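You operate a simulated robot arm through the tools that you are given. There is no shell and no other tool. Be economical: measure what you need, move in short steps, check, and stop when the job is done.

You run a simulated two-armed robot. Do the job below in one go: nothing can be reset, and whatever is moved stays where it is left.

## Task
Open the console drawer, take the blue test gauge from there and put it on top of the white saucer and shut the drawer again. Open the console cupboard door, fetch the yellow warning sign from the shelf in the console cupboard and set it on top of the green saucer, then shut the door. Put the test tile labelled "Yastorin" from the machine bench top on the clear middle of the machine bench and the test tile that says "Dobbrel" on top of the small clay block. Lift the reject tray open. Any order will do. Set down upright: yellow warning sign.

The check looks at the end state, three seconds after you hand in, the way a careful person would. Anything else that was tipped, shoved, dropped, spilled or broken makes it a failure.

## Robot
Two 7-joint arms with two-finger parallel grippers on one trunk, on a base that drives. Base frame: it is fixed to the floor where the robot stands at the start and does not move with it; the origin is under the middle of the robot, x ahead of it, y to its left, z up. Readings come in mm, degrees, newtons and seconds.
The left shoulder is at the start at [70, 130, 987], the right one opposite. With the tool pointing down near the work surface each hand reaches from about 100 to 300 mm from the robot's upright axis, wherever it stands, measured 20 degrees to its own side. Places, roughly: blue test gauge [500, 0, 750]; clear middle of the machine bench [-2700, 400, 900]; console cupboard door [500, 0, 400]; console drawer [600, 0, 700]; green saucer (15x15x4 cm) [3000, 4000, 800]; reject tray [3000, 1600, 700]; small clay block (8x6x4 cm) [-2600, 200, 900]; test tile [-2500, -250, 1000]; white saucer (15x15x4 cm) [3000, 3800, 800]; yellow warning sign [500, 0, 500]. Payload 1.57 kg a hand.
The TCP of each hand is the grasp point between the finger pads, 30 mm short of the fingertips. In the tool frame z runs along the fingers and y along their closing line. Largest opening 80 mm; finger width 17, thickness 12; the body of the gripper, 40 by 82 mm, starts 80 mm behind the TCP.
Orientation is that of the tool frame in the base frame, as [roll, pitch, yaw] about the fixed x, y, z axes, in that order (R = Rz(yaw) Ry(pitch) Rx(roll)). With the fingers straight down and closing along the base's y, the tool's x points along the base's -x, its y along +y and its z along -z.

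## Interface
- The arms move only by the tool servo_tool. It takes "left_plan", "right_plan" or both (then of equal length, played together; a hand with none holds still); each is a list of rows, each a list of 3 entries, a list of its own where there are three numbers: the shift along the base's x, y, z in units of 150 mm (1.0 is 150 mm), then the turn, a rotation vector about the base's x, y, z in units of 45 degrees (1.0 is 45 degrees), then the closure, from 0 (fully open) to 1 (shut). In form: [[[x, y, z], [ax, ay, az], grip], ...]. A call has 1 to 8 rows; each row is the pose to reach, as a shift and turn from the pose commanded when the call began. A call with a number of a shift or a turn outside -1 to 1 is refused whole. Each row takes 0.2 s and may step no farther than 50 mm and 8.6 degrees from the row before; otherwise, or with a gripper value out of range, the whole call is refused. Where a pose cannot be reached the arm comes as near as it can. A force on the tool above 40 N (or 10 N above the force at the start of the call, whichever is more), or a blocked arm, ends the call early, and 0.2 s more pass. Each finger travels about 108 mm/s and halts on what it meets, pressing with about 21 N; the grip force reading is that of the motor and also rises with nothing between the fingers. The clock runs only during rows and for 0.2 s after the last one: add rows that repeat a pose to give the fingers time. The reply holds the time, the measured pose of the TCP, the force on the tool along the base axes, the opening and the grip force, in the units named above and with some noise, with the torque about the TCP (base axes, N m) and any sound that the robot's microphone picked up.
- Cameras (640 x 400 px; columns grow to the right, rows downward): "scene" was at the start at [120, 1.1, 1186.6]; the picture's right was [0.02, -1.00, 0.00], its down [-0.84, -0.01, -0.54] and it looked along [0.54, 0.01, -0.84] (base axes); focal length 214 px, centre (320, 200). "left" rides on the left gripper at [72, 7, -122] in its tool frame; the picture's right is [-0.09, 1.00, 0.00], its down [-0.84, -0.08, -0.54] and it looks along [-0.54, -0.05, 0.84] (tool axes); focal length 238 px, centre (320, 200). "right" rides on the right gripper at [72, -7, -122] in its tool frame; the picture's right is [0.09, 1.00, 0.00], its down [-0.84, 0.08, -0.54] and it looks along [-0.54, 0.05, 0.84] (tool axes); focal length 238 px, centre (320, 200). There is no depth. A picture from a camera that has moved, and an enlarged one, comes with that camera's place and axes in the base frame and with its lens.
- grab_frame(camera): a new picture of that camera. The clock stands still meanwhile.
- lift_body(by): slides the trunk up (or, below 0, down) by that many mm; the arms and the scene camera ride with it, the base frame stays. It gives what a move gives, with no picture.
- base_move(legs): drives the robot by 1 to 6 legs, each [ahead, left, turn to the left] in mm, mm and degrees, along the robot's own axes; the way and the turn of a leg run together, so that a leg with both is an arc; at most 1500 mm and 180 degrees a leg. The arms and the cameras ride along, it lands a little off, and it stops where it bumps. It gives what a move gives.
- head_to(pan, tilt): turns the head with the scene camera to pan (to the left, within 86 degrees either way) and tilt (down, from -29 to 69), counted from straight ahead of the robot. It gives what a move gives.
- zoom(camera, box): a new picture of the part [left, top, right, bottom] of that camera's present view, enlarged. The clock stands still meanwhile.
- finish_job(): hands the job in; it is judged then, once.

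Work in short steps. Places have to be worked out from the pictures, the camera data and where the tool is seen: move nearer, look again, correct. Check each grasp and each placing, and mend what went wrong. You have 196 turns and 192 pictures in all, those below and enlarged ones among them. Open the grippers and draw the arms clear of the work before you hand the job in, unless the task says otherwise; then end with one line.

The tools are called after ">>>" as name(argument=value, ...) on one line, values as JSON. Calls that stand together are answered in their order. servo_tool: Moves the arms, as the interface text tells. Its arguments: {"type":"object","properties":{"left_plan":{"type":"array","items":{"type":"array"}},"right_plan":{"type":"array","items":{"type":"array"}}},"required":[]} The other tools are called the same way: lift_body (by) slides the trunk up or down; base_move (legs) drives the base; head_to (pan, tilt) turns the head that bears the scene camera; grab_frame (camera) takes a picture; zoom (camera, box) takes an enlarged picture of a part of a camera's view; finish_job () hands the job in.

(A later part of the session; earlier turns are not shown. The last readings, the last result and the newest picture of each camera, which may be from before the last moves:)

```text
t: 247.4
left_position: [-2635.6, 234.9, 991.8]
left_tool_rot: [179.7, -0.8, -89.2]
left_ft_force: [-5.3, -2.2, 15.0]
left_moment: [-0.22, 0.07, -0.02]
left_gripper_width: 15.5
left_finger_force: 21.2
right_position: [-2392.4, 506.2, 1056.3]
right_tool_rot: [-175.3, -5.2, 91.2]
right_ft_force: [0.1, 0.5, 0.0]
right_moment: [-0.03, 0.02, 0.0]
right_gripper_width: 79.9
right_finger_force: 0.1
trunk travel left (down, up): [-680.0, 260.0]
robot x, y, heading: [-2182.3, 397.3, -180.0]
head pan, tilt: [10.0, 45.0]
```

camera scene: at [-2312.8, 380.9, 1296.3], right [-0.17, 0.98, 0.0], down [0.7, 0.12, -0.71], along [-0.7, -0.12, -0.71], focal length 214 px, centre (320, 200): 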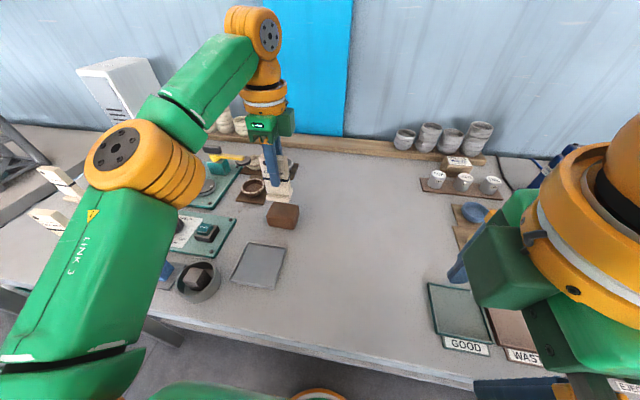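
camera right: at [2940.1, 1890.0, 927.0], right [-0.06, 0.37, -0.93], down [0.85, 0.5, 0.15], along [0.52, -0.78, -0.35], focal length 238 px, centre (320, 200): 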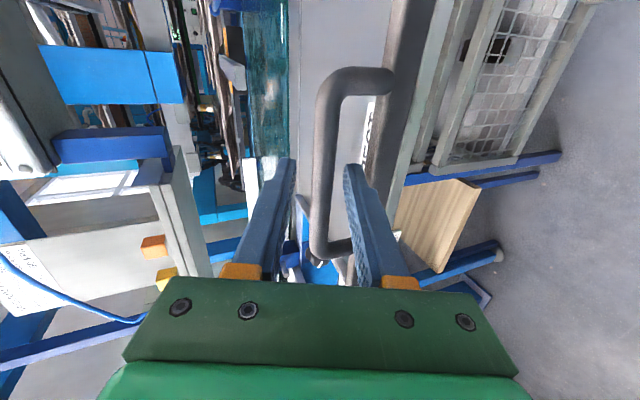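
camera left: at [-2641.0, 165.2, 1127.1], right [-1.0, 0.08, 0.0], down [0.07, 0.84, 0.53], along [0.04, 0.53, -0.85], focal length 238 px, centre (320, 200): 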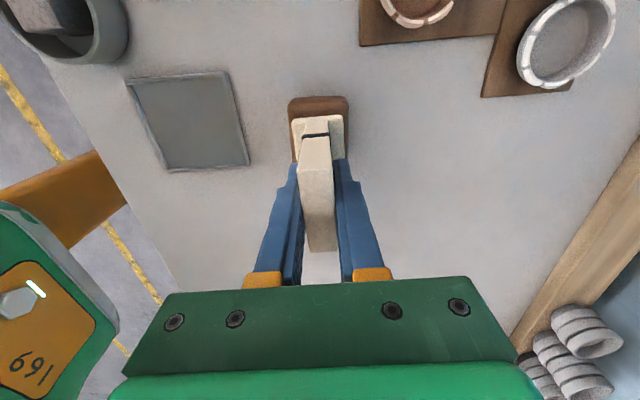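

Contact at 992 as predicted. I'll open and check.

>>> servo_tool(left_plan=[[[0, 0, 0.007], [0, 0, 0], 0.9], [[0, 0, 0.007], [0, 0, 0], 0.75], [[0, 0, 0.007], [0, 0, 0], 0.6], [[0, 0, 0.007], [0, 0, 0], 0.4]])

>>> lift_body(by=110)

>>> zoom(camera="scene", box=[200, 150, 360, 290])

```text
t: 248.4
left_position: [-2634.5, 233.2, 991.0]
left_tool_rot: [-180.0, -0.6, -89.1]
left_ft_force: [0.9, 0.3, -0.6]
left_moment: [-0.02, 0.02, -0.04]
left_gripper_width: 48.2
left_finger_force: 0.1
right_position: [-2392.4, 505.3, 1056.5]
right_tool_rot: [-175.2, -5.3, 91.1]
right_ft_force: [-0.1, -0.4, -0.1]
right_moment: [-0.02, 0.03, 0.02]
right_gripper_width: 79.9
right_finger_force: 0.0
trunk travel left (down, up): [-680.0, 260.0]
robot x, y, heading: [-2187.8, 390.4, -180.2]
head pan, tilt: [10.0, 45.0]
```

```text
t: 249.8
left_position: [-2635.0, 233.5, 1100.9]
left_tool_rot: [180.0, -0.6, -89.1]
left_ft_force: [-0.1, -0.2, -0.4]
left_moment: [0.0, 0.0, 0.02]
left_gripper_width: 47.9
left_finger_force: 0.1
right_position: [-2392.0, 505.9, 1167.1]
right_tool_rot: [-175.1, -5.3, 91.2]
right_ft_force: [-0.6, -0.2, -0.5]
right_moment: [0.02, 0.02, -0.03]
right_gripper_width: 80.0
right_finger_force: 0.1
trunk travel left (down, up): [-790.0, 150.0]
robot x, y, heading: [-2182.8, 394.5, -180.0]
head pan, tilt: [10.0, 45.0]
```

```text
2.86 times, centred on (280, 220) of scene
camera zoom: at [-2312.8, 381.0, 1368.3], right [-0.17, 0.98, 0.0], down [0.7, 0.12, -0.71], along [-0.7, -0.12, -0.71], focal length 613 px, centre (434, 143)
```

zoom: 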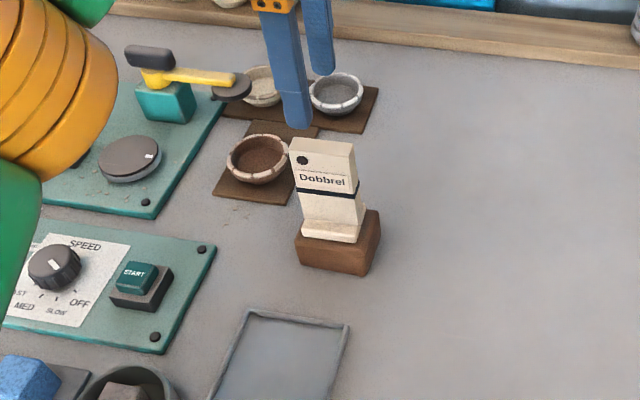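

Dobbrel stands on the clay block. Now fetch Yastorin: strafe left and look.

>>> base_move(legs=[[0, 572, 0]])

>>> servo_tool(left_plan=[[[0.1, 0, 0], [0, 0, 0], 0.2], [[0.15, 0, 0], [0, 0, 0], 0], [[0.15, 0, 0], [0, 0, 0], 0]])

>>> grab_frame(camera="left")

>>> zoom(camera="scene", box=[200, 130, 400, 290])

```text
t: 253.1
left_position: [-2638.4, -330.7, 1102.1]
left_tool_rot: [179.9, -0.8, -89.7]
left_ft_force: [-0.6, 0.0, -0.4]
left_moment: [0.0, 0.0, 0.02]
left_gripper_width: 47.7
left_finger_force: 0.0
right_position: [-2393.3, -60.6, 1165.7]
right_tool_rot: [-175.2, -5.2, 90.6]
right_ft_force: [0.8, 0.3, 0.0]
right_moment: [0.0, 0.0, 0.0]
right_gripper_width: 79.8
right_finger_force: 0.1
trunk travel left (down, up): [-790.0, 150.0]
robot x, y, heading: [-2184.8, -175.1, 179.6]
head pan, tilt: [10.0, 45.0]
```

```text
t: 253.9
left_position: [-2615.6, -332.0, 1102.1]
left_tool_rot: [-180.0, -0.7, -89.6]
left_ft_force: [-0.2, -0.4, 0.4]
left_moment: [0.0, -0.02, 0.02]
left_gripper_width: 79.9
left_finger_force: 0.0
right_position: [-2395.0, -62.1, 1166.4]
right_tool_rot: [-175.2, -5.3, 90.5]
right_ft_force: [-1.1, 0.2, 0.6]
right_moment: [0.0, -0.03, -0.03]
right_gripper_width: 79.9
right_finger_force: 0.0
trunk travel left (down, up): [-790.0, 150.0]
robot x, y, heading: [-2183.8, -174.2, 179.7]
head pan, tilt: [10.0, 45.0]
```

```text
83 pictures are left
camera left: at [-2622.8, -401.2, 1225.1], right [-1.0, 0.09, 0.0], down [0.07, 0.84, 0.53], along [0.05, 0.53, -0.85], focal length 238 px, centre (320, 200)
```

left: 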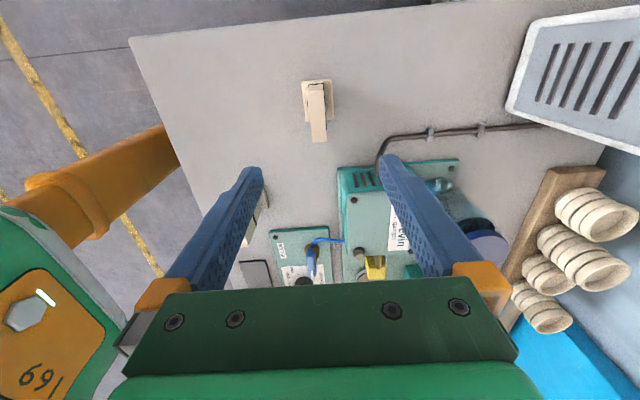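

```text
2.50 times, centred on (300, 210) of scene
camera zoom: at [-2315.4, -187.7, 1368.3], right [-0.17, 0.99, 0.0], down [0.7, 0.12, -0.71], along [-0.7, -0.12, -0.71], focal length 536 px, centre (370, 175)
```

zoom: 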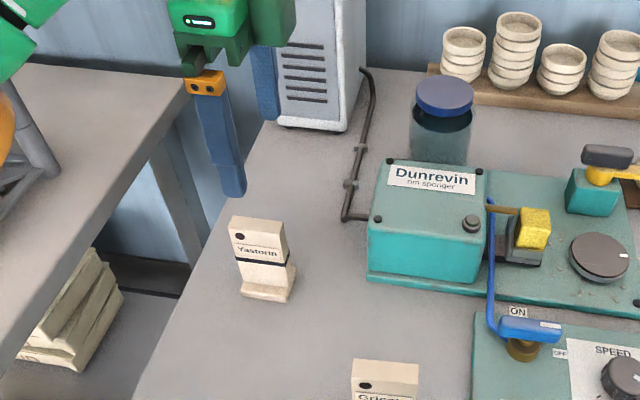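

Yastorin at ≈[−2615, −341]. Shift −8 in y, lower 100 and check.

>>> servo_tool(left_plan=[[[0, -0.055, 0], [0, 0, 0], 0], [[0, -0.055, 0], [0, 0, 0], 0]])

>>> lift_body(by=-105)

>>> grab_frame(camera="left")

>>> zoom(camera="scene", box=[200, 130, 400, 290])

```text
t: 254.5
left_position: [-2615.9, -339.2, 1101.6]
left_tool_rot: [-180.0, -0.8, -89.7]
left_ft_force: [-0.1, 0.8, 0.5]
left_moment: [0.04, -0.02, 0.0]
left_gripper_width: 79.9
left_finger_force: 0.0
right_position: [-2394.7, -62.6, 1165.7]
right_tool_rot: [-175.1, -5.4, 90.6]
right_ft_force: [-0.5, -0.1, -0.3]
right_moment: [-0.01, 0.05, 0.03]
right_gripper_width: 80.1
right_finger_force: 0.1
trunk travel left (down, up): [-790.0, 150.0]
robot x, y, heading: [-2185.4, -171.8, 179.3]
head pan, tilt: [10.0, 45.0]
```

```text
t: 255.9
left_position: [-2615.4, -339.8, 996.6]
left_tool_rot: [180.0, -0.7, -89.7]
left_ft_force: [0.5, 0.4, -1.0]
left_moment: [0.03, 0.01, 0.0]
left_gripper_width: 80.1
left_finger_force: 0.0
right_position: [-2394.0, -62.1, 1061.0]
right_tool_rot: [-175.3, -5.3, 90.6]
right_ft_force: [-0.7, -0.5, 0.0]
right_moment: [0.01, -0.03, 0.02]
right_gripper_width: 80.0
right_finger_force: 0.1
trunk travel left (down, up): [-685.0, 255.0]
robot x, y, heading: [-2184.9, -175.1, 179.7]
head pan, tilt: [10.0, 45.0]
```

```text
81 pictures are left
camera left: at [-2622.4, -409.0, 1120.1], right [-1.0, 0.09, 0.0], down [0.07, 0.84, 0.53], along [0.05, 0.53, -0.85], focal length 238 px, centre (320, 200)
```

left: 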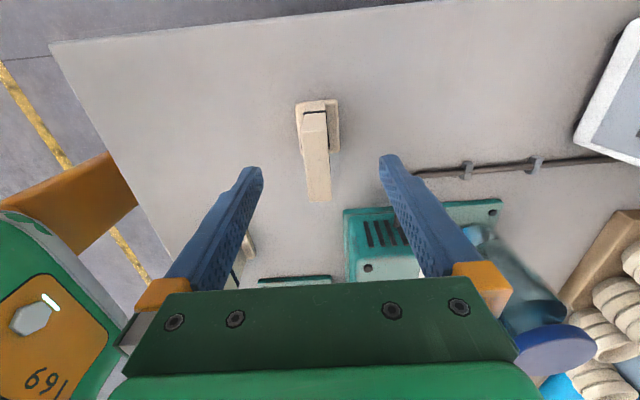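

```text
2.50 times, centred on (300, 210) of scene
camera zoom: at [-2314.9, -187.8, 1263.4], right [-0.17, 0.99, 0.0], down [0.7, 0.12, -0.71], along [-0.7, -0.12, -0.71], focal length 536 px, centre (370, 175)
```

zoom: 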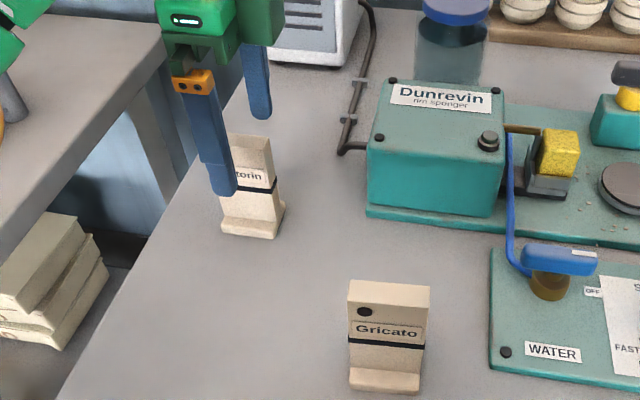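

Aligned with the tile. Lower 45 mm and close.

>>> lift_body(by=-45)

>>> servo_tool(left_plan=[[[0, 0, 0], [0, 0, 0], 0.3], [[0, 0, 0], [0, 0, 0], 0.6], [[0, 0, 0], [0, 0, 0], 0.8], [[0, 0, 0], [0, 0, 0], 1], [[0, 0, 0], [0, 0, 0], 1]])

>>> lift_body(by=150)

>>> grab_frame(camera="left")

```text
t: 256.8
left_position: [-2616.8, -341.2, 951.6]
left_tool_rot: [179.9, -0.7, -89.7]
left_ft_force: [-0.3, -0.2, 0.3]
left_moment: [0.01, -0.02, 0.02]
left_gripper_width: 80.0
left_finger_force: 0.0
right_position: [-2393.7, -62.4, 1015.6]
right_tool_rot: [-175.2, -5.3, 90.6]
right_ft_force: [0.6, -0.7, 0.1]
right_moment: [0.0, -0.01, -0.02]
right_gripper_width: 80.0
right_finger_force: 0.1
trunk travel left (down, up): [-640.0, 300.0]
robot x, y, heading: [-2189.0, -175.8, 179.1]
head pan, tilt: [10.0, 45.0]
```

```text
t: 257.9
left_position: [-2614.7, -339.5, 952.5]
left_tool_rot: [180.0, -0.8, -89.7]
left_ft_force: [0.5, 0.6, 0.6]
left_moment: [-0.01, -0.05, -0.02]
left_gripper_width: 15.6
left_finger_force: 21.2
right_position: [-2394.4, -62.0, 1015.9]
right_tool_rot: [-175.2, -5.4, 90.6]
right_ft_force: [-0.1, -0.8, -0.8]
right_moment: [-0.03, 0.02, 0.0]
right_gripper_width: 80.0
right_finger_force: 0.1
trunk travel left (down, up): [-640.0, 300.0]
robot x, y, heading: [-2184.8, -170.5, 179.5]
head pan, tilt: [10.0, 45.0]
```

```text
t: 259.7
left_position: [-2616.2, -339.8, 1101.3]
left_tool_rot: [180.0, -0.7, -89.7]
left_ft_force: [-0.2, -0.3, -0.9]
left_moment: [0.03, 0.04, 0.02]
left_gripper_width: 15.4
left_finger_force: 20.4
right_position: [-2394.5, -63.0, 1166.7]
right_tool_rot: [-175.2, -5.3, 90.6]
right_ft_force: [0.0, 0.0, -1.3]
right_moment: [0.01, 0.01, -0.03]
right_gripper_width: 80.0
right_finger_force: 0.1
trunk travel left (down, up): [-790.0, 150.0]
robot x, y, heading: [-2181.4, -175.5, 179.3]
head pan, tilt: [10.0, 45.0]
```

```text
79 pictures are left
camera left: at [-2622.9, -409.1, 1224.8], right [-1.0, 0.09, 0.0], down [0.07, 0.84, 0.53], along [0.05, 0.53, -0.85], focal length 238 px, centre (320, 200)
```

left: 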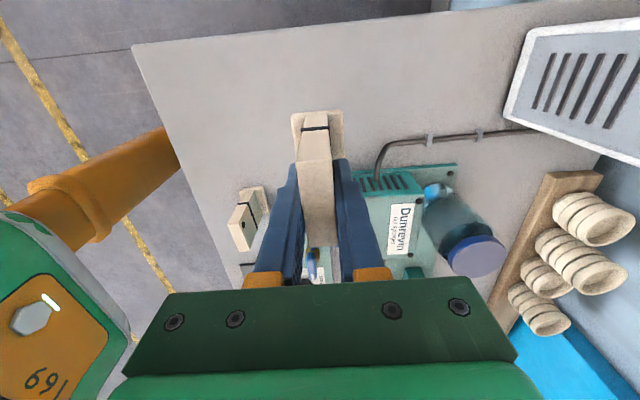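

Gripped. I'll raise further to clear the Dobbrel tile and strafe right to the clear middle (y≈400).

>>> lift_body(by=90)

>>> base_move(legs=[[0, -745, 0.5]])

>>> grab_frame(camera="scene")

>>> grab_frame(camera="left")

```text
t: 260.9
left_position: [-2616.3, -339.5, 1191.0]
left_tool_rot: [180.0, -0.6, -89.7]
left_ft_force: [0.2, -0.3, -1.9]
left_moment: [0.02, 0.0, -0.04]
left_gripper_width: 15.6
left_finger_force: 21.3
right_position: [-2394.6, -63.8, 1256.5]
right_tool_rot: [-175.2, -5.3, 90.6]
right_ft_force: [-0.2, -0.1, -0.1]
right_moment: [0.03, -0.01, 0.01]
right_gripper_width: 79.7
right_finger_force: 0.1
trunk travel left (down, up): [-880.0, 60.0]
robot x, y, heading: [-2185.6, -169.0, 179.5]
head pan, tilt: [10.0, 45.0]
```

```text
t: 264.9
left_position: [-2607.5, 385.3, 1190.9]
left_tool_rot: [-180.0, -0.7, -90.3]
left_ft_force: [0.0, -0.3, -0.5]
left_moment: [0.04, -0.02, -0.04]
left_gripper_width: 15.7
left_finger_force: 21.0
right_position: [-2382.3, 660.4, 1256.4]
right_tool_rot: [-175.2, -5.4, 89.9]
right_ft_force: [0.1, 0.0, -1.0]
right_moment: [0.04, -0.01, -0.04]
right_gripper_width: 80.2
right_finger_force: 0.0
trunk travel left (down, up): [-880.0, 60.0]
robot x, y, heading: [-2174.5, 546.3, 178.8]
head pan, tilt: [10.0, 45.0]
```

```text
78 pictures are left
camera scene: at [-2304.9, 533.7, 1458.3], right [-0.15, 0.99, 0.0], down [0.7, 0.11, -0.71], along [-0.7, -0.11, -0.71], focal length 214 px, centre (320, 200)
```

scene: 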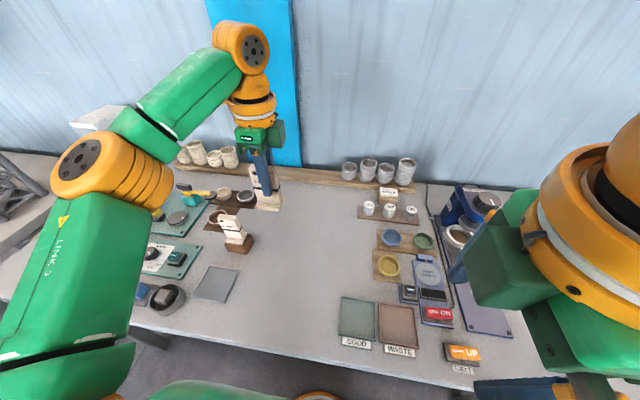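

```text
77 pictures are left
camera left: at [-2615.0, 316.3, 1314.6], right [-1.0, 0.1, 0.0], down [0.08, 0.84, 0.53], along [0.05, 0.53, -0.85], focal length 238 px, centre (320, 200)
```

left: 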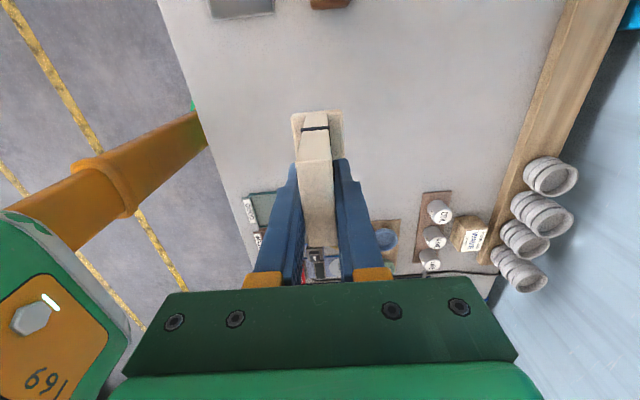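

Clear middle is ≈[−2660, 410]. I'll shift the hand (−30, +22) and lower to just above the bench.

>>> servo_tool(left_plan=[[[-0.1, 0.07, 0], [0, 0, 0], 1], [[-0.2, 0.15, 0], [0, 0, 0], 1]])

>>> lift_body(by=-220)

>>> grab_frame(camera="scene")

>>> servo_tool(left_plan=[[[0, 0, -0.05], [0, 0, 0], 1], [[0, 0, -0.1], [0, 0, 0], 1]])

```text
t: 265.5
left_position: [-2638.4, 412.3, 1191.0]
left_tool_rot: [180.0, -0.9, -90.4]
left_ft_force: [0.5, 0.2, -1.5]
left_moment: [0.0, -0.02, 0.04]
left_gripper_width: 15.6
left_finger_force: 20.4
right_position: [-2382.8, 663.9, 1256.7]
right_tool_rot: [-175.4, -5.2, 89.9]
right_ft_force: [-0.9, 0.4, -0.3]
right_moment: [-0.04, 0.01, -0.03]
right_gripper_width: 79.9
right_finger_force: 0.2
trunk travel left (down, up): [-880.0, 60.0]
robot x, y, heading: [-2175.6, 547.1, 178.8]
head pan, tilt: [10.0, 45.0]
```

```text
t: 267.8
left_position: [-2638.1, 409.6, 972.4]
left_tool_rot: [179.9, -0.7, -90.4]
left_ft_force: [0.1, -0.1, -0.4]
left_moment: [0.0, 0.01, -0.03]
left_gripper_width: 15.8
left_finger_force: 21.7
right_position: [-2381.9, 661.0, 1035.8]
right_tool_rot: [-175.2, -5.4, 89.9]
right_ft_force: [0.1, -0.9, -0.2]
right_moment: [0.03, -0.04, 0.02]
right_gripper_width: 79.9
right_finger_force: 0.0
trunk travel left (down, up): [-660.0, 280.0]
robot x, y, heading: [-2176.8, 548.0, 178.8]
head pan, tilt: [10.0, 45.0]
```

```text
76 pictures are left
camera scene: at [-2304.8, 535.5, 1238.4], right [-0.15, 0.99, 0.0], down [0.7, 0.11, -0.71], along [-0.7, -0.11, -0.71], focal length 214 px, centre (320, 200)
```

scene: 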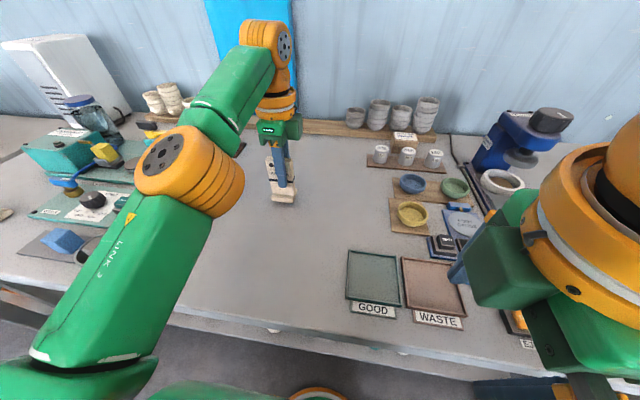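

```text
t: 268.4
left_position: [-2637.8, 408.5, 957.5]
left_tool_rot: [-180.0, -0.9, -90.4]
left_ft_force: [0.6, 0.5, -2.2]
left_moment: [0.01, -0.02, 0.0]
left_gripper_width: 15.6
left_finger_force: 21.2
right_position: [-2382.2, 662.0, 1036.1]
right_tool_rot: [-175.1, -5.3, 89.9]
right_ft_force: [-0.3, 0.3, -0.4]
right_moment: [0.01, 0.01, 0.01]
right_gripper_width: 80.0
right_finger_force: 0.1
trunk travel left (down, up): [-660.0, 280.0]
robot x, y, heading: [-2174.4, 549.2, 178.8]
head pan, tilt: [10.0, 45.0]
```

Nearly down. A few more mm to contact.

>>> servo_tool(left_plan=[[[0, 0, -0.02], [0, 0, 0], 1], [[0, 0, -0.04], [0, 0, 0], 1]])

```text
t: 269.0
left_position: [-2636.0, 411.2, 951.8]
left_tool_rot: [179.8, -0.7, -90.4]
left_ft_force: [-2.5, -1.9, 5.9]
left_moment: [-0.19, 0.04, -0.06]
left_gripper_width: 15.6
left_finger_force: 21.0
right_position: [-2380.8, 661.9, 1036.3]
right_tool_rot: [-175.3, -5.3, 89.9]
right_ft_force: [0.8, 0.8, 0.4]
right_moment: [-0.01, 0.01, -0.01]
right_gripper_width: 79.8
right_finger_force: 0.0
trunk travel left (down, up): [-660.0, 280.0]
robot x, y, heading: [-2174.0, 549.1, 179.0]
head pan, tilt: [10.0, 45.0]
```

Contact. Release, lift, back off and verify.

>>> servo_tool(left_plan=[[[0, 0, 0], [0, 0, 0], 0.9], [[0, 0, 0], [0, 0, 0], 0.75], [[0, 0, 0], [0, 0, 0], 0.6], [[0, 0, 0], [0, 0, 0], 0.4]])

>>> lift_body(by=200)

>>> base_move(legs=[[-250, 0, 0]])

>>> zoom(camera="scene", box=[160, 100, 420, 280])

```text
t: 270.0
left_position: [-2636.9, 408.7, 950.5]
left_tool_rot: [-179.9, -0.7, -90.4]
left_ft_force: [-0.6, -0.6, 0.6]
left_moment: [-0.04, 0.02, 0.02]
left_gripper_width: 48.0
left_finger_force: 0.1
right_position: [-2381.3, 661.8, 1035.7]
right_tool_rot: [-175.1, -5.3, 89.9]
right_ft_force: [-0.4, 0.2, 0.5]
right_moment: [-0.01, -0.01, -0.02]
right_gripper_width: 80.2
right_finger_force: 0.1
trunk travel left (down, up): [-660.0, 280.0]
robot x, y, heading: [-2177.2, 546.3, 178.7]
head pan, tilt: [10.0, 45.0]
```

```text
t: 272.2
left_position: [-2636.0, 410.3, 1151.5]
left_tool_rot: [-180.0, -0.7, -90.4]
left_ft_force: [-1.2, 0.1, -0.3]
left_moment: [-0.02, 0.0, 0.04]
left_gripper_width: 48.0
left_finger_force: 0.2
right_position: [-2383.1, 662.0, 1234.6]
right_tool_rot: [-175.3, -5.3, 89.9]
right_ft_force: [0.2, -0.6, 0.1]
right_moment: [0.03, -0.04, -0.01]
right_gripper_width: 79.8
right_finger_force: 0.0
trunk travel left (down, up): [-860.0, 80.0]
robot x, y, heading: [-2175.7, 547.7, 178.9]
head pan, tilt: [10.0, 45.0]
```

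```text
t: 274.1
left_position: [-2379.2, 405.7, 1149.1]
left_tool_rot: [-179.9, -0.7, -90.6]
left_ft_force: [0.3, 0.4, 0.5]
left_moment: [-0.01, -0.03, 0.0]
left_gripper_width: 47.7
left_finger_force: 0.1
right_position: [-2123.9, 657.3, 1235.8]
right_tool_rot: [-175.4, -5.3, 89.8]
right_ft_force: [-0.2, -0.1, -0.1]
right_moment: [0.0, -0.02, -0.01]
right_gripper_width: 79.9
right_finger_force: 0.1
trunk travel left (down, up): [-860.0, 80.0]
robot x, y, heading: [-1914.3, 538.8, 178.7]
head pan, tilt: [10.0, 45.0]
```

```text
2.22 times, centred on (290, 190) of scene
camera zoom: at [-2047.8, 530.2, 1438.0], right [-0.15, 0.99, 0.0], down [0.7, 0.11, -0.71], along [-0.7, -0.11, -0.71], focal length 477 px, centre (387, 222)
```

zoom: 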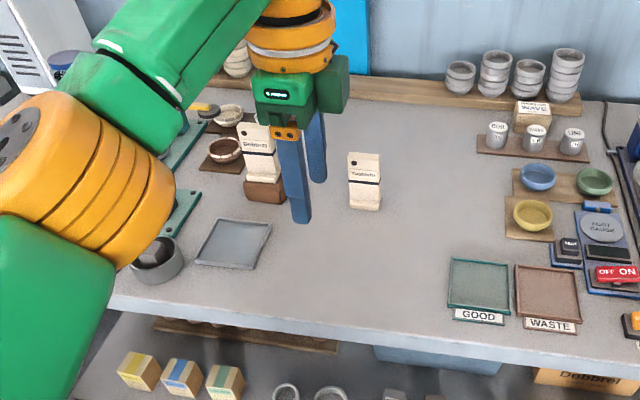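

Both tiles are placed: Dobbrel on the block, Yastorin in the clear middle. Now back to the console for the cupboard; I'll turn the right hand's yaw on the way.

>>> base_move(legs=[[-300, 0, 0], [0, 0, -178.7], [950, 0, 0], [0, -620, 0]])

>>> servo_tool(right_plan=[[[0, 0, 0], [0, 0, -0.18], 0], [[0, 0, 0], [0, 0, -0.36], 0], [[0, 0, 0], [0, 0, -0.54], 0], [[0, 0, 0], [0, 0, -0.72], 0], [[0, 0, 0], [0, 0, -0.9], 0]])

>>> servo_tool(right_plan=[[[0, 0, 0], [0, 0, -0.18], 0], [[0, 0, 0], [0, 0, -0.36], 0], [[0, 0, 0], [0, 0, -0.54], 0], [[0, 0, 0], [0, 0, -0.72], 0], [[0, 0, 0], [0, 0, -0.9], 0]])

>>> servo_tool(right_plan=[[[0.1, 0, -0.1], [0, -0.18, 0], 0], [[0.2, 0, -0.2], [0, -0.36, 0], 0], [[0.3, 0, -0.3], [0, -0.54, 0], 0], [[0.4, 0, -0.4], [0, -0.72, 0], 0], [[0.5, 0, -0.5], [0, -0.9, 0], 0]])

>>> servo_tool(right_plan=[[[0.1, 0, -0.1], [0, -0.18, 0], 0], [[0.2, 0, -0.2], [0, -0.36, 0], 0], [[0.3, 0, -0.3], [0, -0.54, 0], 0], [[0.4, 0, -0.4], [0, -0.54, 0], 0], [[0.5, 0, -0.5], [0, -0.54, 0], 0]])

>>> head_to(pan=0, tilt=40)

>>> grab_frame(camera="scene")

```text
t: 291.2
left_position: [-228.8, -5.5, 1150.0]
left_tool_rot: [180.0, -0.7, 87.9]
left_ft_force: [0.2, 0.8, -0.3]
left_moment: [-0.01, 0.01, 0.0]
left_gripper_width: 48.0
left_finger_force: 0.0
right_position: [-490.5, -250.3, 1236.8]
right_tool_rot: [-175.2, -5.5, -91.7]
right_ft_force: [0.6, 0.9, -0.1]
right_moment: [0.0, -0.01, 0.04]
right_gripper_width: 80.0
right_finger_force: 0.0
trunk travel left (down, up): [-860.0, 80.0]
robot x, y, heading: [-691.1, -130.2, -3.1]
head pan, tilt: [10.0, 45.0]
```

```text
t: 292.4
left_position: [-228.3, -6.1, 1150.3]
left_tool_rot: [180.0, -0.7, 87.9]
left_ft_force: [0.0, 0.9, -0.9]
left_moment: [0.0, -0.01, 0.03]
left_gripper_width: 48.0
left_finger_force: 0.1
right_position: [-491.1, -250.4, 1236.8]
right_tool_rot: [-175.2, -5.3, -132.5]
right_ft_force: [-0.1, 0.1, -0.6]
right_moment: [0.0, -0.04, 0.02]
right_gripper_width: 80.0
right_finger_force: 0.0
trunk travel left (down, up): [-860.0, 80.0]
robot x, y, heading: [-697.4, -130.3, -3.0]
head pan, tilt: [10.0, 45.0]
```

```text
t: 293.6
left_position: [-228.2, -6.8, 1150.9]
left_tool_rot: [180.0, -0.8, 87.9]
left_ft_force: [-0.6, -0.3, -1.9]
left_moment: [0.0, -0.01, 0.0]
left_gripper_width: 48.0
left_finger_force: 0.0
right_position: [-491.3, -251.0, 1235.2]
right_tool_rot: [-175.2, -5.3, -173.0]
right_ft_force: [-0.3, 1.1, -0.7]
right_moment: [0.01, -0.01, -0.02]
right_gripper_width: 79.9
right_finger_force: 0.1
trunk travel left (down, up): [-860.0, 80.0]
robot x, y, heading: [-694.5, -128.5, -3.0]
head pan, tilt: [10.0, 45.0]
```

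```text
t: 294.8
left_position: [-226.8, -7.5, 1150.1]
left_tool_rot: [-180.0, -0.7, 87.9]
left_ft_force: [0.2, -0.1, 0.4]
left_moment: [0.0, -0.01, 0.04]
left_gripper_width: 48.3
left_finger_force: 0.0
right_position: [-411.5, -246.9, 1164.2]
right_tool_rot: [-169.6, 34.8, -171.4]
right_ft_force: [0.3, 0.4, -0.9]
right_moment: [-0.02, -0.05, -0.03]
right_gripper_width: 80.3
right_finger_force: 0.1
right hand out of reach, approached as far as the arm can: row 5
trunk travel left (down, up): [-860.0, 80.0]
robot x, y, heading: [-695.3, -129.2, -2.9]
head pan, tilt: [10.0, 45.0]
```

```text
t: 296.0
left_position: [-228.5, -6.8, 1151.0]
left_tool_rot: [180.0, -0.8, 87.9]
left_ft_force: [0.5, 0.2, 0.0]
left_moment: [0.01, 0.02, -0.01]
left_gripper_width: 48.1
left_finger_force: 0.2
right_position: [-316.3, -233.9, 1083.2]
right_tool_rot: [-162.7, 58.7, -166.4]
right_ft_force: [-0.5, 0.5, -0.6]
right_moment: [0.0, 0.0, 0.02]
right_gripper_width: 80.0
right_finger_force: 0.1
right hand out of reach, approached as far as the arm can: row 1, 2, 3, 4, 5
trunk travel left (down, up): [-860.0, 80.0]
robot x, y, heading: [-689.5, -131.2, -3.2]
head pan, tilt: [10.0, 45.0]
```

```text
t: 296.7
left_position: [-228.4, -8.2, 1150.7]
left_tool_rot: [180.0, -0.8, 87.9]
left_ft_force: [0.0, -0.5, -0.3]
left_moment: [0.0, 0.02, 0.0]
left_gripper_width: 48.0
left_finger_force: 0.0
right_position: [-316.2, -233.0, 1084.9]
right_tool_rot: [-162.6, 58.7, -166.1]
right_ft_force: [0.2, 0.5, 0.1]
right_moment: [-0.01, -0.01, 0.0]
right_gripper_width: 79.9
right_finger_force: 0.1
trunk travel left (down, up): [-860.0, 80.0]
robot x, y, heading: [-694.7, -128.0, -3.0]
head pan, tilt: [0.0, 40.0]
```

```text
74 pictures are left
camera scene: at [-559.1, -136.9, 1445.6], right [-0.05, -1.0, 0.0], down [-0.64, 0.03, -0.77], along [0.76, -0.04, -0.64], focal length 214 px, centre (320, 200)
```

scene: 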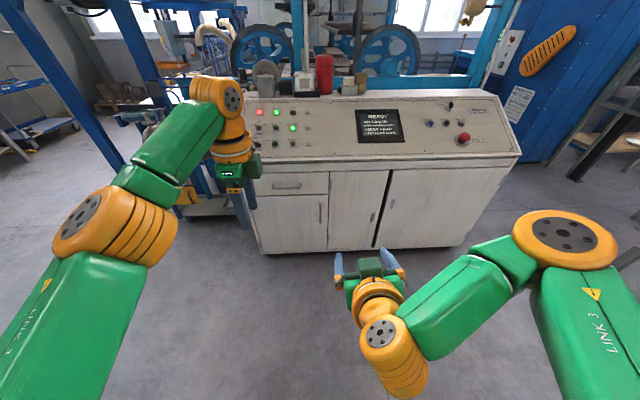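

I'll raise/retract the left hand, straighten the heading, drive in and lower the trunk to view the door handle.

>>> servo_tool(left_plan=[[[-0.15, 0.1, 0.2], [0, 0, 0], 0.4], [[-0.3, 0.2, 0.4], [0, 0, 0], 0.4], [[-0.45, 0.3, 0.6], [0, 0, 0], 0.4], [[-0.6, 0.4, 0.8], [0, 0, 0], 0.4]])

>>> base_move(legs=[[0, 55, 3], [340, 0, 0]])

>>> lift_body(by=-480)

>>> grab_frame(camera="right")

>>> grab_frame(camera="scene")

```text
t: 297.7
left_position: [-321.1, 54.8, 1270.7]
left_tool_rot: [179.8, -0.7, 87.9]
left_ft_force: [0.2, -0.5, -0.1]
left_moment: [-0.01, -0.02, 0.0]
left_gripper_width: 48.0
left_finger_force: 0.0
right_position: [-318.4, -231.8, 1084.5]
right_tool_rot: [-162.5, 58.8, -166.1]
right_ft_force: [0.2, -0.7, 0.2]
right_moment: [0.02, -0.04, 0.0]
right_gripper_width: 79.9
right_finger_force: 0.1
trunk travel left (down, up): [-860.0, 80.0]
robot x, y, heading: [-693.5, -132.4, -3.1]
head pan, tilt: [0.0, 40.0]
```

```text
t: 300.5
left_position: [21.4, 126.2, 1271.2]
left_tool_rot: [179.8, -0.8, 90.6]
left_ft_force: [-1.4, 0.5, 0.1]
left_moment: [0.01, 0.04, 0.0]
left_gripper_width: 47.9
left_finger_force: 0.1
right_position: [38.0, -159.4, 1085.5]
right_tool_rot: [-162.6, 58.9, -163.5]
right_ft_force: [0.9, -0.6, 0.7]
right_moment: [0.0, 0.01, 0.01]
right_gripper_width: 79.8
right_finger_force: 0.1
trunk travel left (down, up): [-860.0, 80.0]
robot x, y, heading: [-342.3, -77.0, -0.2]
head pan, tilt: [0.0, 40.0]
```

```text
refused: -480 is not a number from -400 to 400
```

```text
73 pictures are left
camera right: at [-102.7, -170.2, 1086.1], right [-0.07, 0.97, -0.23], down [-0.06, 0.23, 0.97], along [1.0, 0.08, 0.04], focal length 238 px, centre (320, 200)
```

right: 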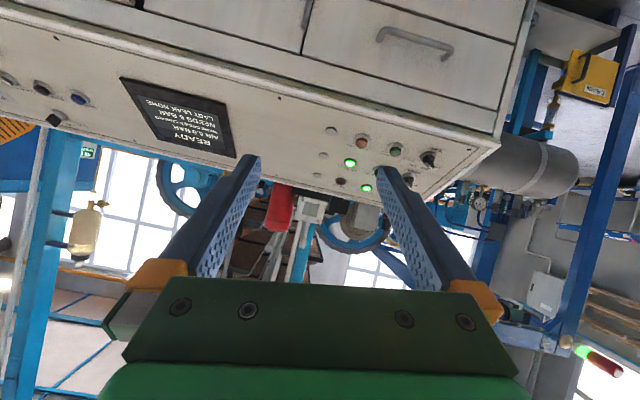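

```text
72 pictures are left
camera scene: at [-209.0, -74.5, 1445.9], right [0.0, -1.0, 0.0], down [-0.64, 0.0, -0.77], along [0.77, 0.0, -0.64], focal length 214 px, centre (320, 200)
```

scene: 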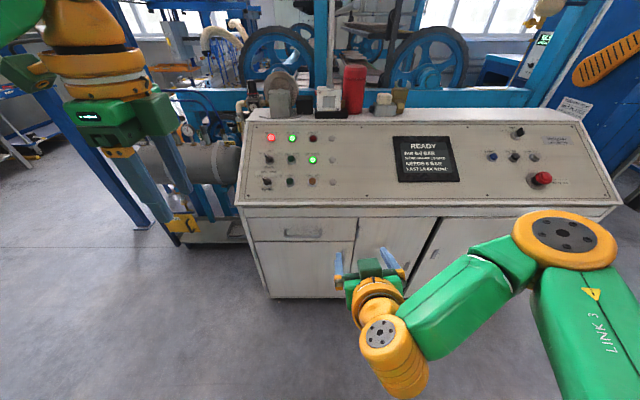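

Lower the trunk in two steps and look.

>>> lift_body(by=-400)

>>> lift_body(by=-90)

>>> grab_frame(camera="right")

>>> grab_frame(camera="scene")

```text
t: 304.4
left_position: [23.7, 127.2, 869.7]
left_tool_rot: [179.9, -0.8, 90.6]
left_ft_force: [0.0, -0.1, -0.7]
left_moment: [-0.01, -0.01, 0.02]
left_gripper_width: 47.9
left_finger_force: 0.1
right_position: [41.2, -159.1, 684.7]
right_tool_rot: [-162.6, 58.7, -163.4]
right_ft_force: [0.3, -0.6, 0.1]
right_moment: [0.0, 0.0, 0.01]
right_gripper_width: 80.0
right_finger_force: 0.1
trunk travel left (down, up): [-460.0, 480.0]
robot x, y, heading: [-340.5, -73.2, 0.2]
head pan, tilt: [0.0, 40.0]
```

```text
t: 305.6
left_position: [24.5, 128.2, 779.7]
left_tool_rot: [179.8, -0.7, 90.5]
left_ft_force: [-0.2, 0.1, -1.1]
left_moment: [0.01, 0.0, -0.01]
left_gripper_width: 47.9
left_finger_force: 0.1
right_position: [41.3, -158.5, 594.2]
right_tool_rot: [-162.6, 58.7, -163.4]
right_ft_force: [-0.5, 0.6, -0.5]
right_moment: [0.02, 0.02, 0.01]
right_gripper_width: 79.9
right_finger_force: 0.1
trunk travel left (down, up): [-370.0, 570.0]
robot x, y, heading: [-339.4, -75.5, -0.2]
head pan, tilt: [0.0, 40.0]
```

```text
71 pictures are left
camera right: at [-100.8, -170.1, 595.6], right [-0.07, 0.97, -0.23], down [-0.05, 0.23, 0.97], along [1.0, 0.08, 0.04], focal length 238 px, centre (320, 200)
```

right: 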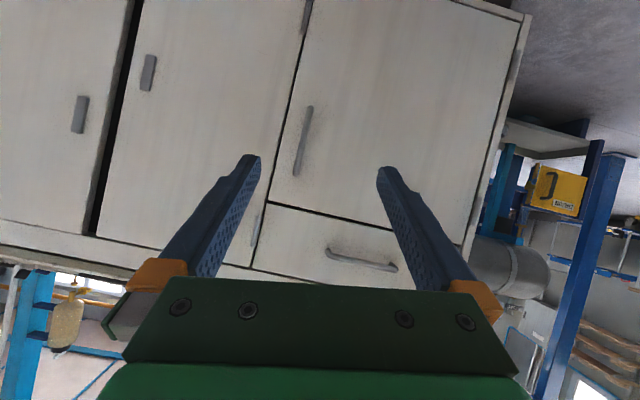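

```text
70 pictures are left
camera scene: at [-206.3, -74.3, 955.6], right [0.0, -1.0, 0.0], down [-0.64, 0.0, -0.77], along [0.77, 0.0, -0.64], focal length 214 px, centre (320, 200)
```

scene: 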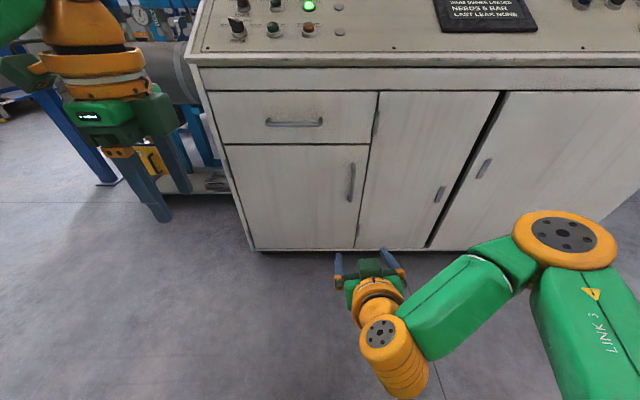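

Door handle ≈[411, −188, 512]. I'll drive 140 mm closer, then extend the arm to a pre-grasp.

>>> base_move(legs=[[140, 0, 0]])

>>> servo_tool(right_plan=[[[0.3, -0.05, -0.04], [0, 0, 0], 0], [[0.6, -0.1, -0.08], [0, 0, 0], 0], [[0.87, -0.17, -0.12], [0, 0, 0], 0]])

>>> grab_frame(camera="right")

>>> grab_frame(camera="scene")

```text
t: 306.9
left_position: [164.6, 127.7, 781.1]
left_tool_rot: [180.0, -0.7, 90.7]
left_ft_force: [-0.7, -0.1, -0.2]
left_moment: [0.01, 0.02, 0.02]
left_gripper_width: 47.8
left_finger_force: 0.0
right_position: [183.1, -157.6, 592.7]
right_tool_rot: [-162.6, 58.4, -163.3]
right_ft_force: [0.0, 0.3, 0.2]
right_moment: [0.02, -0.03, -0.01]
right_gripper_width: 80.2
right_finger_force: 0.0
trunk travel left (down, up): [-370.0, 570.0]
robot x, y, heading: [-201.0, -74.2, 0.1]
head pan, tilt: [0.0, 40.0]
```

```text
t: 307.7
left_position: [166.2, 128.5, 779.9]
left_tool_rot: [179.9, -0.8, 90.8]
left_ft_force: [0.2, 0.5, -1.0]
left_moment: [0.01, 0.0, -0.01]
left_gripper_width: 48.0
left_finger_force: 0.0
right_position: [314.6, -182.4, 573.0]
right_tool_rot: [-162.5, 58.6, -163.3]
right_ft_force: [0.5, -1.2, -0.1]
right_moment: [0.0, 0.0, 0.02]
right_gripper_width: 80.0
right_finger_force: 0.0
trunk travel left (down, up): [-370.0, 570.0]
robot x, y, heading: [-199.7, -73.2, 0.0]
head pan, tilt: [0.0, 40.0]
```

```text
69 pictures are left
camera right: at [173.0, -194.0, 573.6], right [-0.08, 0.97, -0.23], down [-0.06, 0.23, 0.97], along [1.0, 0.09, 0.04], focal length 238 px, centre (320, 200)
```

right: 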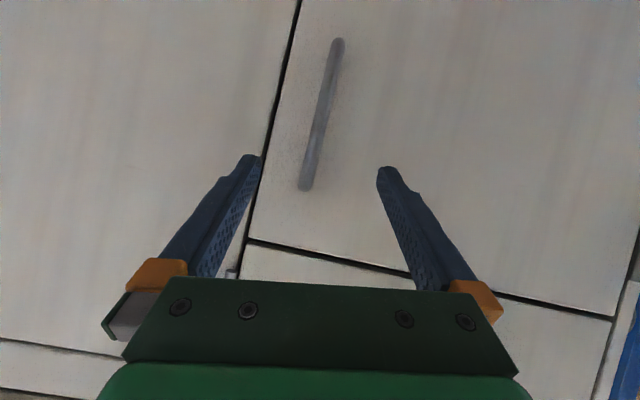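

```text
68 pictures are left
camera scene: at [-63.9, -74.3, 955.5], right [0.0, -1.0, 0.0], down [-0.64, 0.0, -0.77], along [0.77, 0.0, -0.64], focal length 214 px, centre (320, 200)
```

scene: 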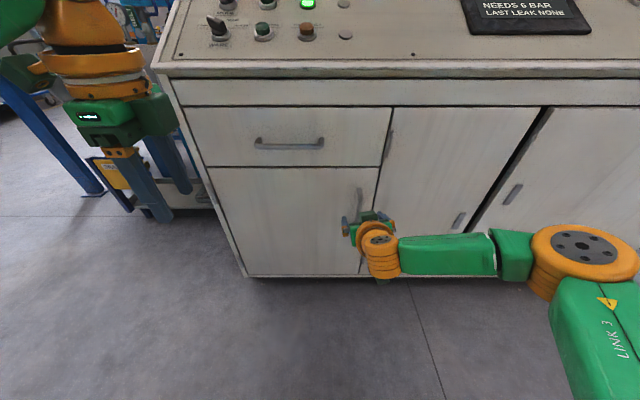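

The bar is on the finger axis. Advance ~103 mm along it and close.

>>> servo_tool(right_plan=[[[0.2, -0.02, -0.113], [0, 0, 0], 0], [[0.4, -0.04, -0.227], [0, 0, 0], 0], [[0.59, -0.06, -0.337], [0, 0, 0], 0], [[0.59, -0.06, -0.337], [0, 0, 0], 0.5], [[0.59, -0.06, -0.337], [0, 0, 0], 1], [[0.59, -0.06, -0.337], [0, 0, 0], 1], [[0.59, -0.06, -0.337], [0, 0, 0], 1]])

>>> grab_frame(camera="right")

```text
t: 309.3
left_position: [165.1, 130.9, 779.4]
left_tool_rot: [179.9, -0.6, 90.9]
left_ft_force: [0.5, 0.3, 0.6]
left_moment: [0.03, 0.01, -0.01]
left_gripper_width: 48.0
left_finger_force: 0.1
right_position: [404.4, -189.6, 521.6]
right_tool_rot: [-162.7, 58.4, -163.0]
right_ft_force: [-3.5, 18.1, -6.2]
right_moment: [0.79, -0.15, 0.0]
right_gripper_width: 16.8
right_finger_force: 31.9
trunk travel left (down, up): [-370.0, 570.0]
robot x, y, heading: [-203.6, -75.7, 0.2]
head pan, tilt: [0.0, 40.0]
```

```text
67 pictures are left
camera right: at [263.1, -202.9, 524.3], right [-0.08, 0.97, -0.23], down [-0.05, 0.23, 0.97], along [1.0, 0.09, 0.03], focal length 238 px, centre (320, 200)
```

right: 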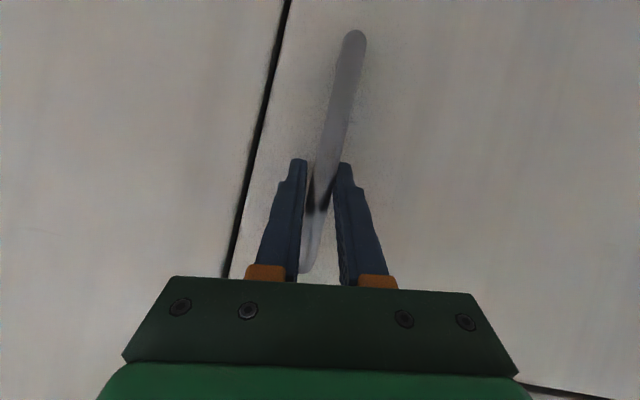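

Gripped. I'll swing the door by rotating the base about the hinge (≈[452, 232]): a first small 6° arc.

>>> base_move(legs=[[-31, 65, -5.7]])

>>> grab_frame(camera="scene")

```text
t: 310.4
left_position: [156.9, 159.7, 779.0]
left_tool_rot: [-180.0, -0.5, 85.3]
left_ft_force: [-0.1, -0.4, 0.0]
left_moment: [-0.01, -0.02, -0.01]
left_gripper_width: 48.0
left_finger_force: 0.0
right_position: [363.2, -183.8, 524.2]
right_tool_rot: [-162.5, 58.5, -168.5]
right_ft_force: [4.3, 25.6, -5.6]
right_moment: [0.72, -0.23, -0.05]
right_gripper_width: 16.9
right_finger_force: 32.2
trunk travel left (down, up): [-370.0, 570.0]
robot x, y, heading: [-231.6, -8.4, -5.5]
head pan, tilt: [0.0, 40.0]
```

```text
66 pictures are left
camera scene: at [-90.7, -18.7, 955.3], right [-0.1, -1.0, 0.0], down [-0.64, 0.06, -0.76], along [0.76, -0.08, -0.64], focal length 214 px, centre (320, 200)
```

scene: 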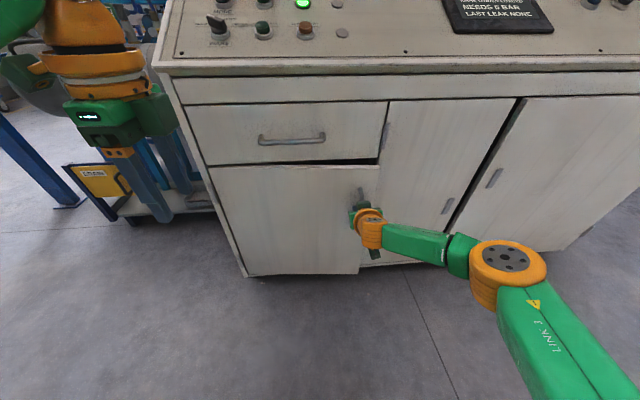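

The door follows. Another 23° arc.

>>> base_move(legs=[[-122, 263, -23]])

>>> grab_frame(camera="scene")

>>> grab_frame(camera="right")

```text
t: 312.4
left_position: [147.9, 276.3, 779.8]
left_tool_rot: [-180.0, -0.8, 61.9]
left_ft_force: [0.8, -1.3, -0.2]
left_moment: [-0.01, 0.02, 0.01]
left_gripper_width: 48.0
left_finger_force: 0.0
right_position: [203.8, -118.8, 522.5]
right_tool_rot: [-163.0, 58.7, 167.6]
right_ft_force: [-2.3, -4.3, -4.3]
right_moment: [0.65, -0.45, -0.05]
right_gripper_width: 16.7
right_finger_force: 31.9
trunk travel left (down, up): [-370.0, 570.0]
robot x, y, heading: [-270.1, 276.0, -29.1]
head pan, tilt: [0.0, 40.0]
```

```text
65 pictures are left
camera scene: at [-149.1, 210.5, 955.5], right [-0.48, -0.88, 0.0], down [-0.56, 0.31, -0.77], along [0.67, -0.37, -0.64], focal length 214 px, centre (320, 200)
```

scene: 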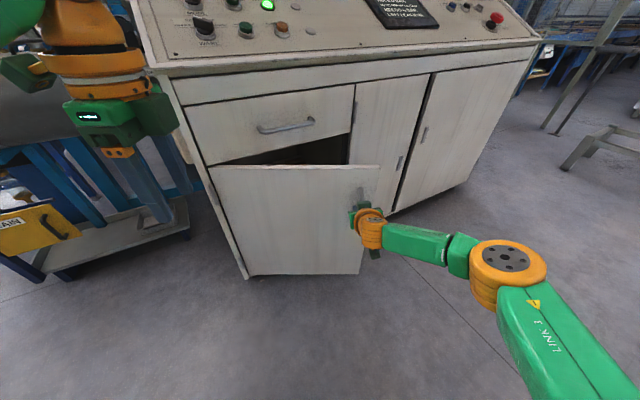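

```text
64 pictures are left
camera right: at [74.3, -62.4, 524.1], right [0.4, 0.89, -0.23], down [0.06, 0.22, 0.97], along [0.91, -0.4, 0.04], focal length 238 px, centre (320, 200)
```

right: 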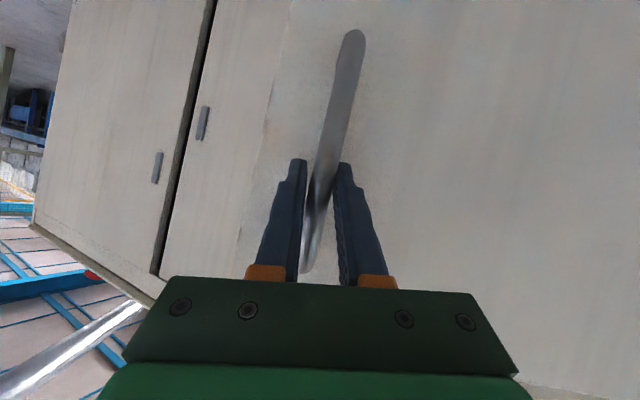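

Works smoothly with low force (door at ~29°). Another 28° arc.

>>> base_move(legs=[[-149, 321, -28]])

>>> grab_frame(camera="scene")

```text
t: 314.5
left_position: [202.7, 403.5, 779.2]
left_tool_rot: [180.0, -0.9, 35.4]
left_ft_force: [0.6, 0.0, -0.1]
left_moment: [0.0, 0.01, 0.03]
left_gripper_width: 48.1
left_finger_force: 0.1
right_position: [71.0, 20.9, 522.6]
right_tool_rot: [-162.6, 58.6, 140.7]
right_ft_force: [-2.6, -1.3, -0.9]
right_moment: [0.3, -0.64, -0.14]
right_gripper_width: 16.9
right_finger_force: 31.7
trunk travel left (down, up): [-370.0, 570.0]
robot x, y, heading: [-170.4, 591.3, -55.6]
head pan, tilt: [0.0, 40.0]
stopped in leg 1: the force on the tool passed its limit at 41 N (the readings are from after the stop); the commanded pose is now the measured one
```

```text
63 pictures are left
camera scene: at [-93.6, 478.3, 955.6], right [-0.82, -0.57, 0.0], down [-0.37, 0.53, -0.77], along [0.44, -0.63, -0.64], focal length 214 px, centre (320, 200)
```

scene: 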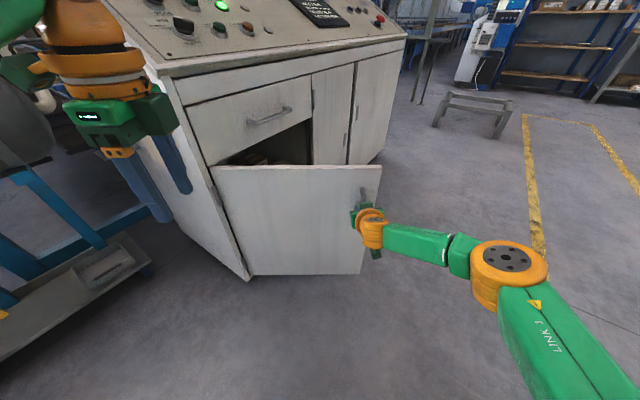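

The door is at ~56° and standing free, which leaves enough room for the right arm. I'll release, back away and come round to the front.

>>> servo_tool(right_plan=[[[0, 0, 0], [0, 0, 0], 0.5], [[0, 0, 0], [0, 0, 0], 0], [[0, 0, 0], [0, 0, 0], 0], [[0, 0, 0], [0, 0, 0], 0]])

>>> base_move(legs=[[-220, 0, 0], [0, -900, 0], [0, 0, 55.6], [0, -420, 0]])

>>> grab_frame(camera="scene")

```text
t: 315.5
left_position: [203.3, 405.6, 780.3]
left_tool_rot: [179.9, -0.8, 35.5]
left_ft_force: [-0.3, -0.3, 0.1]
left_moment: [0.01, 0.0, -0.02]
left_gripper_width: 47.8
left_finger_force: 0.1
right_position: [72.3, 22.7, 523.1]
right_tool_rot: [-162.3, 58.7, 141.0]
right_ft_force: [-0.3, -0.2, -0.5]
right_moment: [0.02, 0.01, -0.01]
right_gripper_width: 80.1
right_finger_force: 0.0
trunk travel left (down, up): [-370.0, 570.0]
robot x, y, heading: [-170.0, 589.0, -55.4]
head pan, tilt: [0.0, 40.0]
```

```text
t: 326.2
left_position: [-702.1, 42.1, 780.9]
left_tool_rot: [179.9, -0.8, 88.7]
left_ft_force: [0.0, -0.3, 0.6]
left_moment: [0.01, -0.04, -0.03]
left_gripper_width: 48.3
left_finger_force: 0.1
right_position: [-473.7, -294.0, 522.6]
right_tool_rot: [-162.5, 58.7, -165.8]
right_ft_force: [0.2, 0.4, 0.1]
right_moment: [-0.01, -0.01, -0.02]
right_gripper_width: 80.0
right_finger_force: 0.1
trunk travel left (down, up): [-370.0, 570.0]
robot x, y, heading: [-1074.8, -148.6, -1.8]
head pan, tilt: [0.0, 40.0]
```

```text
62 pictures are left
camera scene: at [-938.8, -152.2, 955.6], right [-0.03, -1.0, 0.0], down [-0.64, 0.02, -0.77], along [0.77, -0.03, -0.64], focal length 214 px, centre (320, 200)
```

scene: 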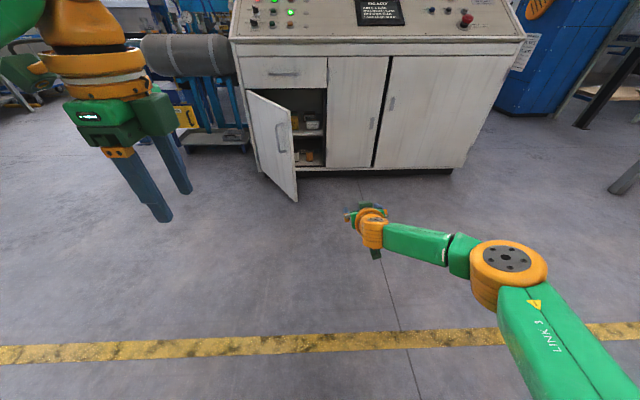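

The door stays open and a shelf with items is visible. I'll zoom in.

>>> zoom(camera="scene", box=[240, 70, 350, 190])

>>> grab_frame(camera="right")

```text
3.33 times, centred on (295, 130) of scene
camera zoom: at [-938.8, -152.2, 955.6], right [-0.03, -1.0, 0.0], down [-0.64, 0.02, -0.77], along [0.77, -0.03, -0.64], focal length 715 px, centre (403, 433)
```

zoom: 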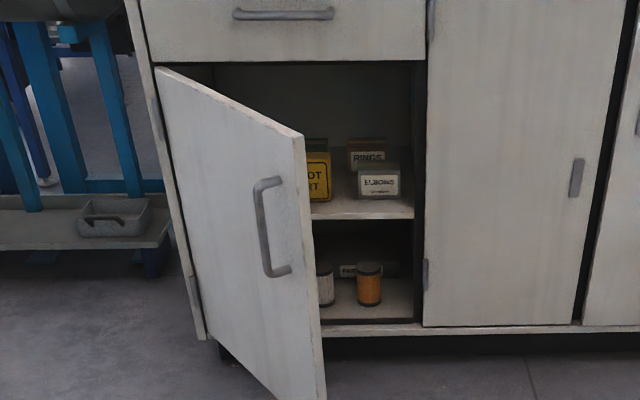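

```text
60 pictures are left
camera right: at [-615.6, -297.8, 524.5], right [-0.03, 0.97, -0.24], down [-0.05, 0.23, 0.97], along [1.0, 0.04, 0.04], focal length 238 px, centre (320, 200)
```

right: 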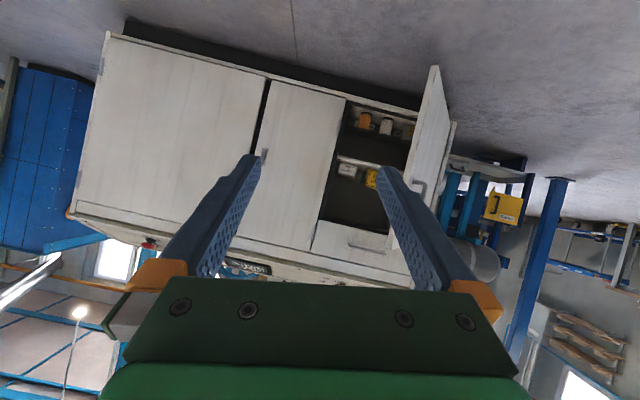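

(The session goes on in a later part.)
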